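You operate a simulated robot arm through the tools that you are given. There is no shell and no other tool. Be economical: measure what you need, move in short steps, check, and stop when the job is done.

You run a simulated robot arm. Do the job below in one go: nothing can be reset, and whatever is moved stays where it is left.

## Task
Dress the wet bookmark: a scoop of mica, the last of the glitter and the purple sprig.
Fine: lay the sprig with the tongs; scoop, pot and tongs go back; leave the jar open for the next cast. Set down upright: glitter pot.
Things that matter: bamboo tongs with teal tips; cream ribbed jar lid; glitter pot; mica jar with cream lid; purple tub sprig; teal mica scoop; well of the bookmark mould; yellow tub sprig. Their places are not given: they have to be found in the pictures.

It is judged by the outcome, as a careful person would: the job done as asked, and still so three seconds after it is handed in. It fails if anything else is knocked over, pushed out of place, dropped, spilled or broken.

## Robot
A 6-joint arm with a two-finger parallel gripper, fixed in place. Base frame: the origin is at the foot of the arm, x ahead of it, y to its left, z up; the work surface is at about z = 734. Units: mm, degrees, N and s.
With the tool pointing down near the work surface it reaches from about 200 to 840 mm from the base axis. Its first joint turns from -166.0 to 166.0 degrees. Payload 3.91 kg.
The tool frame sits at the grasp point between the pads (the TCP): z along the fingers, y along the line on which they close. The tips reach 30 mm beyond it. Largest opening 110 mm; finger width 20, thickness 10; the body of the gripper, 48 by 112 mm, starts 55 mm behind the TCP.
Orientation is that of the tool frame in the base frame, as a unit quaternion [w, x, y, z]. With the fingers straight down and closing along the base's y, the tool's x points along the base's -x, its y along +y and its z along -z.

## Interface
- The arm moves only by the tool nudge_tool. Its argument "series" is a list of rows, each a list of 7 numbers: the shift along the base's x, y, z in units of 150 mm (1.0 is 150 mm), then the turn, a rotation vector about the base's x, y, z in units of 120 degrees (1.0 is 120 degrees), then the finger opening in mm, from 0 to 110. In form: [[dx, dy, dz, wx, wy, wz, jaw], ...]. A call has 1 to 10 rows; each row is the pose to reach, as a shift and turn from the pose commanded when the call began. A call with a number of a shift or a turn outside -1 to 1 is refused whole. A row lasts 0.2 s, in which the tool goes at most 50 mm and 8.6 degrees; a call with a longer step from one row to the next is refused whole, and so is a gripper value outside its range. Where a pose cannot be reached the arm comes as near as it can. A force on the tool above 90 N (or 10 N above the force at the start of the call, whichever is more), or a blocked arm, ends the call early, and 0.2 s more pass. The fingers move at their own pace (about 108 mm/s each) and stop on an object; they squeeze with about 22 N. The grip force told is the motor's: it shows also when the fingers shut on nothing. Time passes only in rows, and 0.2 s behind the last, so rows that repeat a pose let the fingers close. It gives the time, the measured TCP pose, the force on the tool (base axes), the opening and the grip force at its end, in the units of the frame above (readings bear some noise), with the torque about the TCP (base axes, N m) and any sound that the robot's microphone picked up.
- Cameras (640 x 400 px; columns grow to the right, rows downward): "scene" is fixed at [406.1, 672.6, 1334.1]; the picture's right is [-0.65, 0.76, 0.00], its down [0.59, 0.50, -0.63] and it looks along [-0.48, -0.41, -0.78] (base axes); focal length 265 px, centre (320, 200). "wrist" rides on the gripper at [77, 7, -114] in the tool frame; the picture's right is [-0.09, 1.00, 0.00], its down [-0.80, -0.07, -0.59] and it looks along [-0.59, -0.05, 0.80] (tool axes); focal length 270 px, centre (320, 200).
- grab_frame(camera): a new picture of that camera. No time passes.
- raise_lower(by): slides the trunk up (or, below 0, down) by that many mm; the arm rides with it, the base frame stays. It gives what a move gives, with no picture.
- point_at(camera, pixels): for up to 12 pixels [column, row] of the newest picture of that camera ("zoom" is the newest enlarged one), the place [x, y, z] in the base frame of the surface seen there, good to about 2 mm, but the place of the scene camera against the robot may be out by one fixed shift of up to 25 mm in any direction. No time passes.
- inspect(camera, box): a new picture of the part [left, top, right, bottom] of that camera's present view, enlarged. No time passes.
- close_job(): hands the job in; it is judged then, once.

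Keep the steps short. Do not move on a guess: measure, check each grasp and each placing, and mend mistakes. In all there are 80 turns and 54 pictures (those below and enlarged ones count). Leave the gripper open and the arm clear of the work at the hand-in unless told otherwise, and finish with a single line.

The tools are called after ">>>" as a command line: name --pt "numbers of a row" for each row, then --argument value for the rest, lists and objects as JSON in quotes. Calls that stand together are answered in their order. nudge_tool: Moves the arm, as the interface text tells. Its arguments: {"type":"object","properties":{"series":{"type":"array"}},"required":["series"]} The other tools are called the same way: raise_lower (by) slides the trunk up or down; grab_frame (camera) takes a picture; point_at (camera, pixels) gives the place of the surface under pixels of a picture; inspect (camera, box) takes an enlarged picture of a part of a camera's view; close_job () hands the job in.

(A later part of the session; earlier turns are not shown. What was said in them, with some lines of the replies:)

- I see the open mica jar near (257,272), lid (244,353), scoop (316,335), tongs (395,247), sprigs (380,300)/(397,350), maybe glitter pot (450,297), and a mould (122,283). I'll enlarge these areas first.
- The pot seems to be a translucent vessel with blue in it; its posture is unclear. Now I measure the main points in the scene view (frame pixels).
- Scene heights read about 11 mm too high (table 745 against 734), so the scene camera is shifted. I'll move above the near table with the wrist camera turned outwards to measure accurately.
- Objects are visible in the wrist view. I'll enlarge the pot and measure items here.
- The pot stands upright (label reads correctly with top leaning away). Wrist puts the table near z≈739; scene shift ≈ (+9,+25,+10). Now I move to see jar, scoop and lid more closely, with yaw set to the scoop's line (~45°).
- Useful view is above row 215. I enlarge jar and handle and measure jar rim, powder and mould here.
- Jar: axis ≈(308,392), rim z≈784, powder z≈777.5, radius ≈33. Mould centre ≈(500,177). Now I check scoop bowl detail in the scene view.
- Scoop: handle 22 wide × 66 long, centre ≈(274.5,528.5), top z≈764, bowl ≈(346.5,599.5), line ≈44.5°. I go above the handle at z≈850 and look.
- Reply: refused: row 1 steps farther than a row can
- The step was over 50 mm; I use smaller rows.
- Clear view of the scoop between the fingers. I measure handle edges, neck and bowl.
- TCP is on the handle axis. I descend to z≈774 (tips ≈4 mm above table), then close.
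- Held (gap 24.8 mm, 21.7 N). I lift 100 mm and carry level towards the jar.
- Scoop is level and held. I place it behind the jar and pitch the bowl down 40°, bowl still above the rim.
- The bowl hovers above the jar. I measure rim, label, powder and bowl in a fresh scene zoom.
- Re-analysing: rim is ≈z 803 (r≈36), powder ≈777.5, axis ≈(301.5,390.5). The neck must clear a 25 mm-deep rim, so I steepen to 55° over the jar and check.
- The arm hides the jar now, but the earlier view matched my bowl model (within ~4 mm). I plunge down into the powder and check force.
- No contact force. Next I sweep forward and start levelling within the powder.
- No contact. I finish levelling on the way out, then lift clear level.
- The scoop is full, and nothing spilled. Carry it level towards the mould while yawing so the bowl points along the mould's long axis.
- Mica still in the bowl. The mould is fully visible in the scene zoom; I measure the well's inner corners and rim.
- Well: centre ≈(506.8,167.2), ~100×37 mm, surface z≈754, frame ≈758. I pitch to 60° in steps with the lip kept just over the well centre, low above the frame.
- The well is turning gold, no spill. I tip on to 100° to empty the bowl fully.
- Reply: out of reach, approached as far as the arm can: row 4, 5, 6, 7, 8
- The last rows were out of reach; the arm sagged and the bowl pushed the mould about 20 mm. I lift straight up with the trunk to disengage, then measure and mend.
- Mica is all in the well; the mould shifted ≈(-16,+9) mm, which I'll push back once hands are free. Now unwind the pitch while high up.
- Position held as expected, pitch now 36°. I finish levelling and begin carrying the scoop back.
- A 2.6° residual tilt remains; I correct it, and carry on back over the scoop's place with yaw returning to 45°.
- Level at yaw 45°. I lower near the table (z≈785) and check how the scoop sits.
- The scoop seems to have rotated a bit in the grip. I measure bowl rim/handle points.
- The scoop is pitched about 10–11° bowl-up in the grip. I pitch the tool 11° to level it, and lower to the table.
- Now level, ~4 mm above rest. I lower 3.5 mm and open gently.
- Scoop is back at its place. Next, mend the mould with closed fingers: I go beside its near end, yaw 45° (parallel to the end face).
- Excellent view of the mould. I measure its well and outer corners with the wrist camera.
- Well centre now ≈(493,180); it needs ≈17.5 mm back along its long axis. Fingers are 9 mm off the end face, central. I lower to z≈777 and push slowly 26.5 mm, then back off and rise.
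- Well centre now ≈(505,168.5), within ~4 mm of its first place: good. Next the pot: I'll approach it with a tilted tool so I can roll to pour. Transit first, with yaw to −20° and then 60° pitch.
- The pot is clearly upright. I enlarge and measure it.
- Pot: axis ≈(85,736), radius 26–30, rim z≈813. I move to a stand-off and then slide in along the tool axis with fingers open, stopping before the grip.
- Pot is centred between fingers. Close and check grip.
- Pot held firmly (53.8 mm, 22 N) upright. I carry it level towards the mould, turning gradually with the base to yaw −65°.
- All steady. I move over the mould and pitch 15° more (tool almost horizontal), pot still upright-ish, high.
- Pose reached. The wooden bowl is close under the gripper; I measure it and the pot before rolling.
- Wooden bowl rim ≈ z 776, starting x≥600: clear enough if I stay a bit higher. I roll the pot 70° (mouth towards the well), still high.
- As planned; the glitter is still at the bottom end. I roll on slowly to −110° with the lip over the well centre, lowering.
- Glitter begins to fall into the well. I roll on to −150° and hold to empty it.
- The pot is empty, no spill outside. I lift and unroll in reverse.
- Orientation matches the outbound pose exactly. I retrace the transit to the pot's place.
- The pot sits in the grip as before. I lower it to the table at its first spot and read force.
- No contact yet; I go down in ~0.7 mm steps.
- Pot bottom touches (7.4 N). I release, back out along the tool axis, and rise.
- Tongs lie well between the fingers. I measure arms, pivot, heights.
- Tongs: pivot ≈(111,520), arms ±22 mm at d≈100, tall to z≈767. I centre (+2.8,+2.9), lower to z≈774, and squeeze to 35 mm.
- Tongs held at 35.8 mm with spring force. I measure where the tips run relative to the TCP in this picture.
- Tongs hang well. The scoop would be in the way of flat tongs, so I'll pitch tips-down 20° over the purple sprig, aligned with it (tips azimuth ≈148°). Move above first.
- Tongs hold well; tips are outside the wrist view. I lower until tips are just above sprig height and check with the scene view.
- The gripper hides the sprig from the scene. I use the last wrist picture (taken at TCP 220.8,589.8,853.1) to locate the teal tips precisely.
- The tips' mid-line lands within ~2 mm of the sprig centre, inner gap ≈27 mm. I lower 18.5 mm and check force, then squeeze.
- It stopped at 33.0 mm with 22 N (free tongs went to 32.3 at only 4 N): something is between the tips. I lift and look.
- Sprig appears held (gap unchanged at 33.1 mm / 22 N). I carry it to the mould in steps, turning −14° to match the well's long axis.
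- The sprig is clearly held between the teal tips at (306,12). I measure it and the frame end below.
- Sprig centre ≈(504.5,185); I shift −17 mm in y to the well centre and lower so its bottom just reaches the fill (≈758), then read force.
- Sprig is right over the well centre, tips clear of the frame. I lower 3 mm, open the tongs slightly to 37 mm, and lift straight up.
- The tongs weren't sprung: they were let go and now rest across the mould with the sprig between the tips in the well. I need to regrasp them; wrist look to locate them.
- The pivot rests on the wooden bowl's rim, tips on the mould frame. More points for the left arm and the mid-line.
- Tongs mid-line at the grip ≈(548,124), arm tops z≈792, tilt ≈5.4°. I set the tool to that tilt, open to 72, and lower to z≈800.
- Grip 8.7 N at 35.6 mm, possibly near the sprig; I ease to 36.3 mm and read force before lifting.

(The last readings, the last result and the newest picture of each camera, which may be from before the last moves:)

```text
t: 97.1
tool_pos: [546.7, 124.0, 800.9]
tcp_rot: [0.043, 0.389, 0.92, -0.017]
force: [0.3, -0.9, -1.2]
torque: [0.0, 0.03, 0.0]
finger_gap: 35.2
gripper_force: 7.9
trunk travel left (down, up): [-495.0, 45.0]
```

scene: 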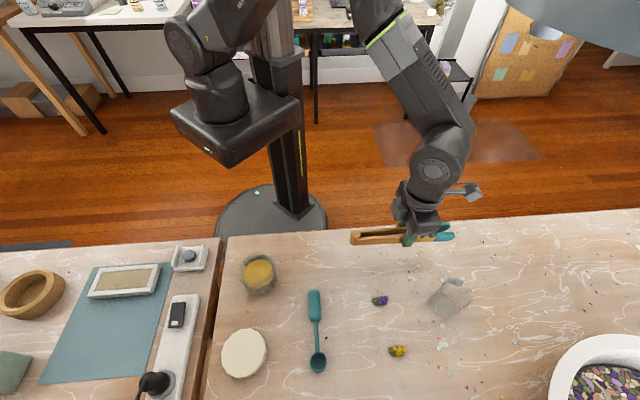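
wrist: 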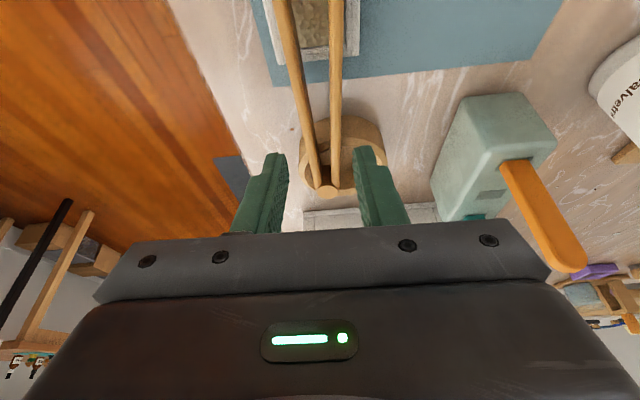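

Still held at ~35.2 mm. I lift slowly 60 mm and check that the sprig stays in the well.

>>> nudge_tool --pt "0 0 0.02 0 0 0 36.2" --pt "0 0 0.05 0 0 0 36.2" --pt "0 0 0.1 0 0 0 36.2" --pt "0 0 0.2 0 0 0 36.2" --pt "0 0 0.33 0 0 0 36.2" --pt "-0.1 0.15 0.45 0 0 0 36.2" --pt "-0.2 0.4 0.5 0 0 0 36" --pt "-0.3 0.65 0.5 0 0 0 36" --pt "-0.4 0.9 0.5 0 0 0 36"

>>> grab_frame --camera "scene"

```text
t: 99.1
tool_pos: [487.2, 260.6, 876.9]
tcp_rot: [0.043, 0.39, 0.92, -0.017]
force: [-0.7, -1.3, -1.0]
torque: [0.01, 0.0, -0.01]
finger_gap: 33.5
gripper_force: 2.9
trunk travel left (down, up): [-495.0, 45.0]
```

```text
1 pictures are left
```

scene: 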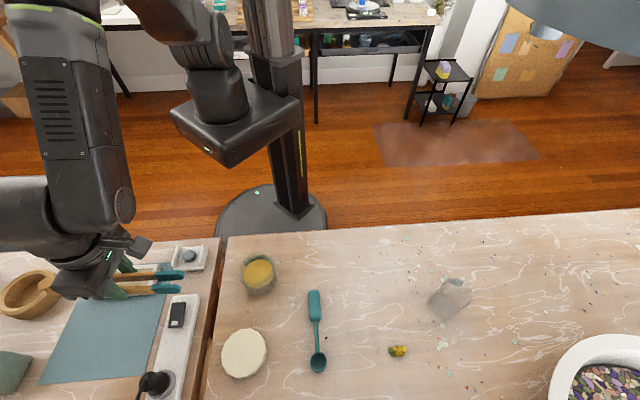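

The tongs are held; the arm hides the mould. Squeeze test: with a sprig between the tips it would stop at ~33 mm with 22 N; free, it closes further.

>>> nudge_tool --pt "-0.1 0.2 0 0 0 0 34" --pt "-0.2 0.4 0 0 0 0 31" --pt "-0.3 0.6 0 0 0 0 29" --pt "-0.4 0.8 0 0 0 0 29" --pt "-0.5 1.0 0 0 0 0 29"

```text
t: 100.3
tool_pos: [410.9, 410.1, 876.7]
tcp_rot: [0.043, 0.389, 0.92, -0.017]
force: [0.0, 0.5, -0.2]
torque: [0.03, 0.01, 0.01]
finger_gap: 27.0
gripper_force: 3.2
trunk travel left (down, up): [-495.0, 45.0]
```

It closed freely to 27 mm, so no sprig is in the tongs: it stayed in the well. I carry the tongs back, levelling 5.4°.

>>> nudge_tool --pt "-0.2 0.084 0 0.0081 0.0078 0 29" --pt "-0.4 0.168 0 0.0162 0.0157 0 29" --pt "-0.6 0.252 0 0.0243 0.0235 0 29" --pt "-0.8 0.336 0 0.0324 0.0313 0 29" --pt "-1.0 0.42 0 0.0324 0.0313 0 29"

>>> nudge_tool --pt "-0.2 0.084 0 0 0 0 29" --pt "-0.4 0.168 0 0 0 0 29" --pt "-0.6 0.252 0 0 0 0 29" --pt "-0.8 0.336 0 0 0 0 29" --pt "-1.0 0.42 0 0 0 0 29"

>>> nudge_tool --pt "-0.15 0.12 0 0 0 0 29" --pt "-0.3 0.25 -0.1 0 0 0 29" --pt "-0.45 0.37 -0.25 0 0 0 29" --pt "-0.513 0.428 -0.4 0 0 0 29" --pt "-0.513 0.428 -0.5 0 0 0 29" --pt "-0.513 0.428 -0.5 0 0 0 29"

```text
t: 101.5
tool_pos: [263.1, 472.8, 875.0]
tcp_rot: [0.0, 0.389, 0.921, 0.001]
force: [-0.3, -0.8, -1.6]
torque: [0.0, 0.02, -0.01]
finger_gap: 27.1
gripper_force: 4.0
trunk travel left (down, up): [-495.0, 45.0]
```

```text
t: 102.7
tool_pos: [112.4, 538.2, 874.3]
tcp_rot: [-0.001, 0.391, 0.92, 0.002]
force: [-0.9, 0.3, -0.6]
torque: [-0.01, 0.0, -0.02]
finger_gap: 27.0
gripper_force: 3.8
trunk travel left (down, up): [-495.0, 45.0]
```

```text
t: 104.1
tool_pos: [35.3, 601.0, 800.4]
tcp_rot: [0.0, 0.39, 0.921, 0.002]
force: [-0.3, -0.2, -0.7]
torque: [0.02, 0.03, 0.0]
finger_gap: 27.2
gripper_force: 3.3
trunk travel left (down, up): [-495.0, 45.0]
```

At the tongs' place, 25 mm above rest. I lower gently until contact shows.

>>> nudge_tool --pt "0 0 -0.07 0 0 0 29" --pt "0 0 -0.13 0 0 0 29" --pt "0 0 -0.15 0 0 0 29" --pt "0 0 -0.155 0 0 0 29" --pt "0 0 -0.16 0 0 0 29" --pt "0 0 -0.16 0 0 0 29"

```text
t: 105.5
tool_pos: [36.3, 601.5, 775.8]
tcp_rot: [-0.001, 0.39, 0.921, 0.002]
force: [-0.1, 0.8, -0.8]
torque: [0.0, -0.02, 0.0]
finger_gap: 26.8
gripper_force: 3.3
trunk travel left (down, up): [-495.0, 45.0]
```

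>>> nudge_tool --pt "0 0 -0.006 0 0 0 29" --pt "0 0 -0.012 0 0 0 29" --pt "0 0 -0.012 0 0 0 29"

```text
t: 106.3
tool_pos: [35.8, 600.5, 774.3]
tcp_rot: [-0.001, 0.39, 0.921, 0.001]
force: [-0.2, -0.4, 3.8]
torque: [-0.02, 0.01, 0.0]
finger_gap: 27.2
gripper_force: 3.5
trunk travel left (down, up): [-495.0, 45.0]
```

Contact (3.8 N). I open slowly so the tongs settle, then rise straight up.

>>> nudge_tool --pt "0 0 0.002 0 0 0 35" --pt "0 0 0.002 0 0 0 42" --pt "0 0 0.002 0 0 0 50" --pt "0 0 0.002 0 0 0 60" --pt "0 0 0.002 0 0 0 80" --pt "0 0 0.002 0 0 0 95" --pt "0 0 0.1 0 0 0 95" --pt "0 0 0.35 0 0 0 95" --pt "0 0 0.65 0 0 0 95" --pt "0 0 0.95 0 0 0 95"

>>> nudge_tool --pt "0.1 -0.2 0.1 0 0 0 100" --pt "0.25 -0.4 0.2 0 0 0 105" --pt "0.45 -0.6 0.3 0 0 0 110" --pt "0.65 -0.8 0.4 0 0 0 110" --pt "0.8 -1.0 0.5 0 0 0 110"

>>> grab_frame --camera "scene"

```text
t: 108.5
tool_pos: [35.8, 599.0, 917.3]
tcp_rot: [0.0, 0.389, 0.921, 0.001]
force: [-0.5, 0.2, 0.6]
torque: [0.01, 0.01, 0.0]
finger_gap: 94.9
gripper_force: 0.0
trunk travel left (down, up): [-495.0, 45.0]
```

```text
t: 109.7
tool_pos: [154.9, 448.7, 992.5]
tcp_rot: [0.0, 0.389, 0.921, 0.001]
force: [-0.6, -0.2, 0.7]
torque: [0.02, 0.01, 0.0]
finger_gap: 109.9
gripper_force: 0.0
trunk travel left (down, up): [-495.0, 45.0]
```

```text
0 pictures are left
```

scene: 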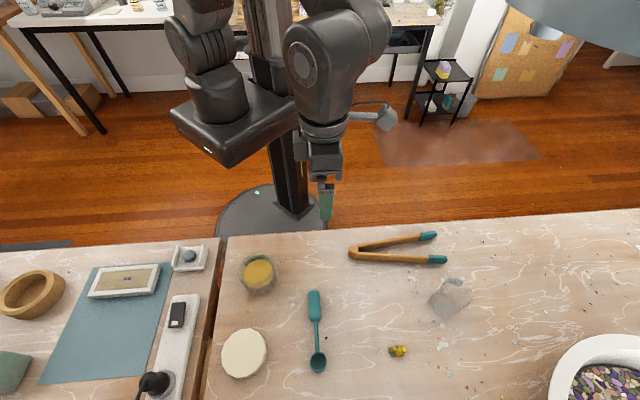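

All checks out in the last view: the purple sprig is in the well at (127,281), the mould is back at its place, and the scoop, pot (upright) and tongs are at theirs. The jar is open, the arm clear and the gripper open. I hand the job in.

>>> close_job

```text
The job is handed in.
```

The bookmark has its scoop of mica, the last of the glitter and the purple sprig, with scoop, tongs and upright pot back and the jar open; I knocked the mould about 18 mm while pouring the mica, pushed it back to within about 4 mm, and the tongs slipped from the gripper onto the mould and wooden bowl for a moment after laying the sprig.
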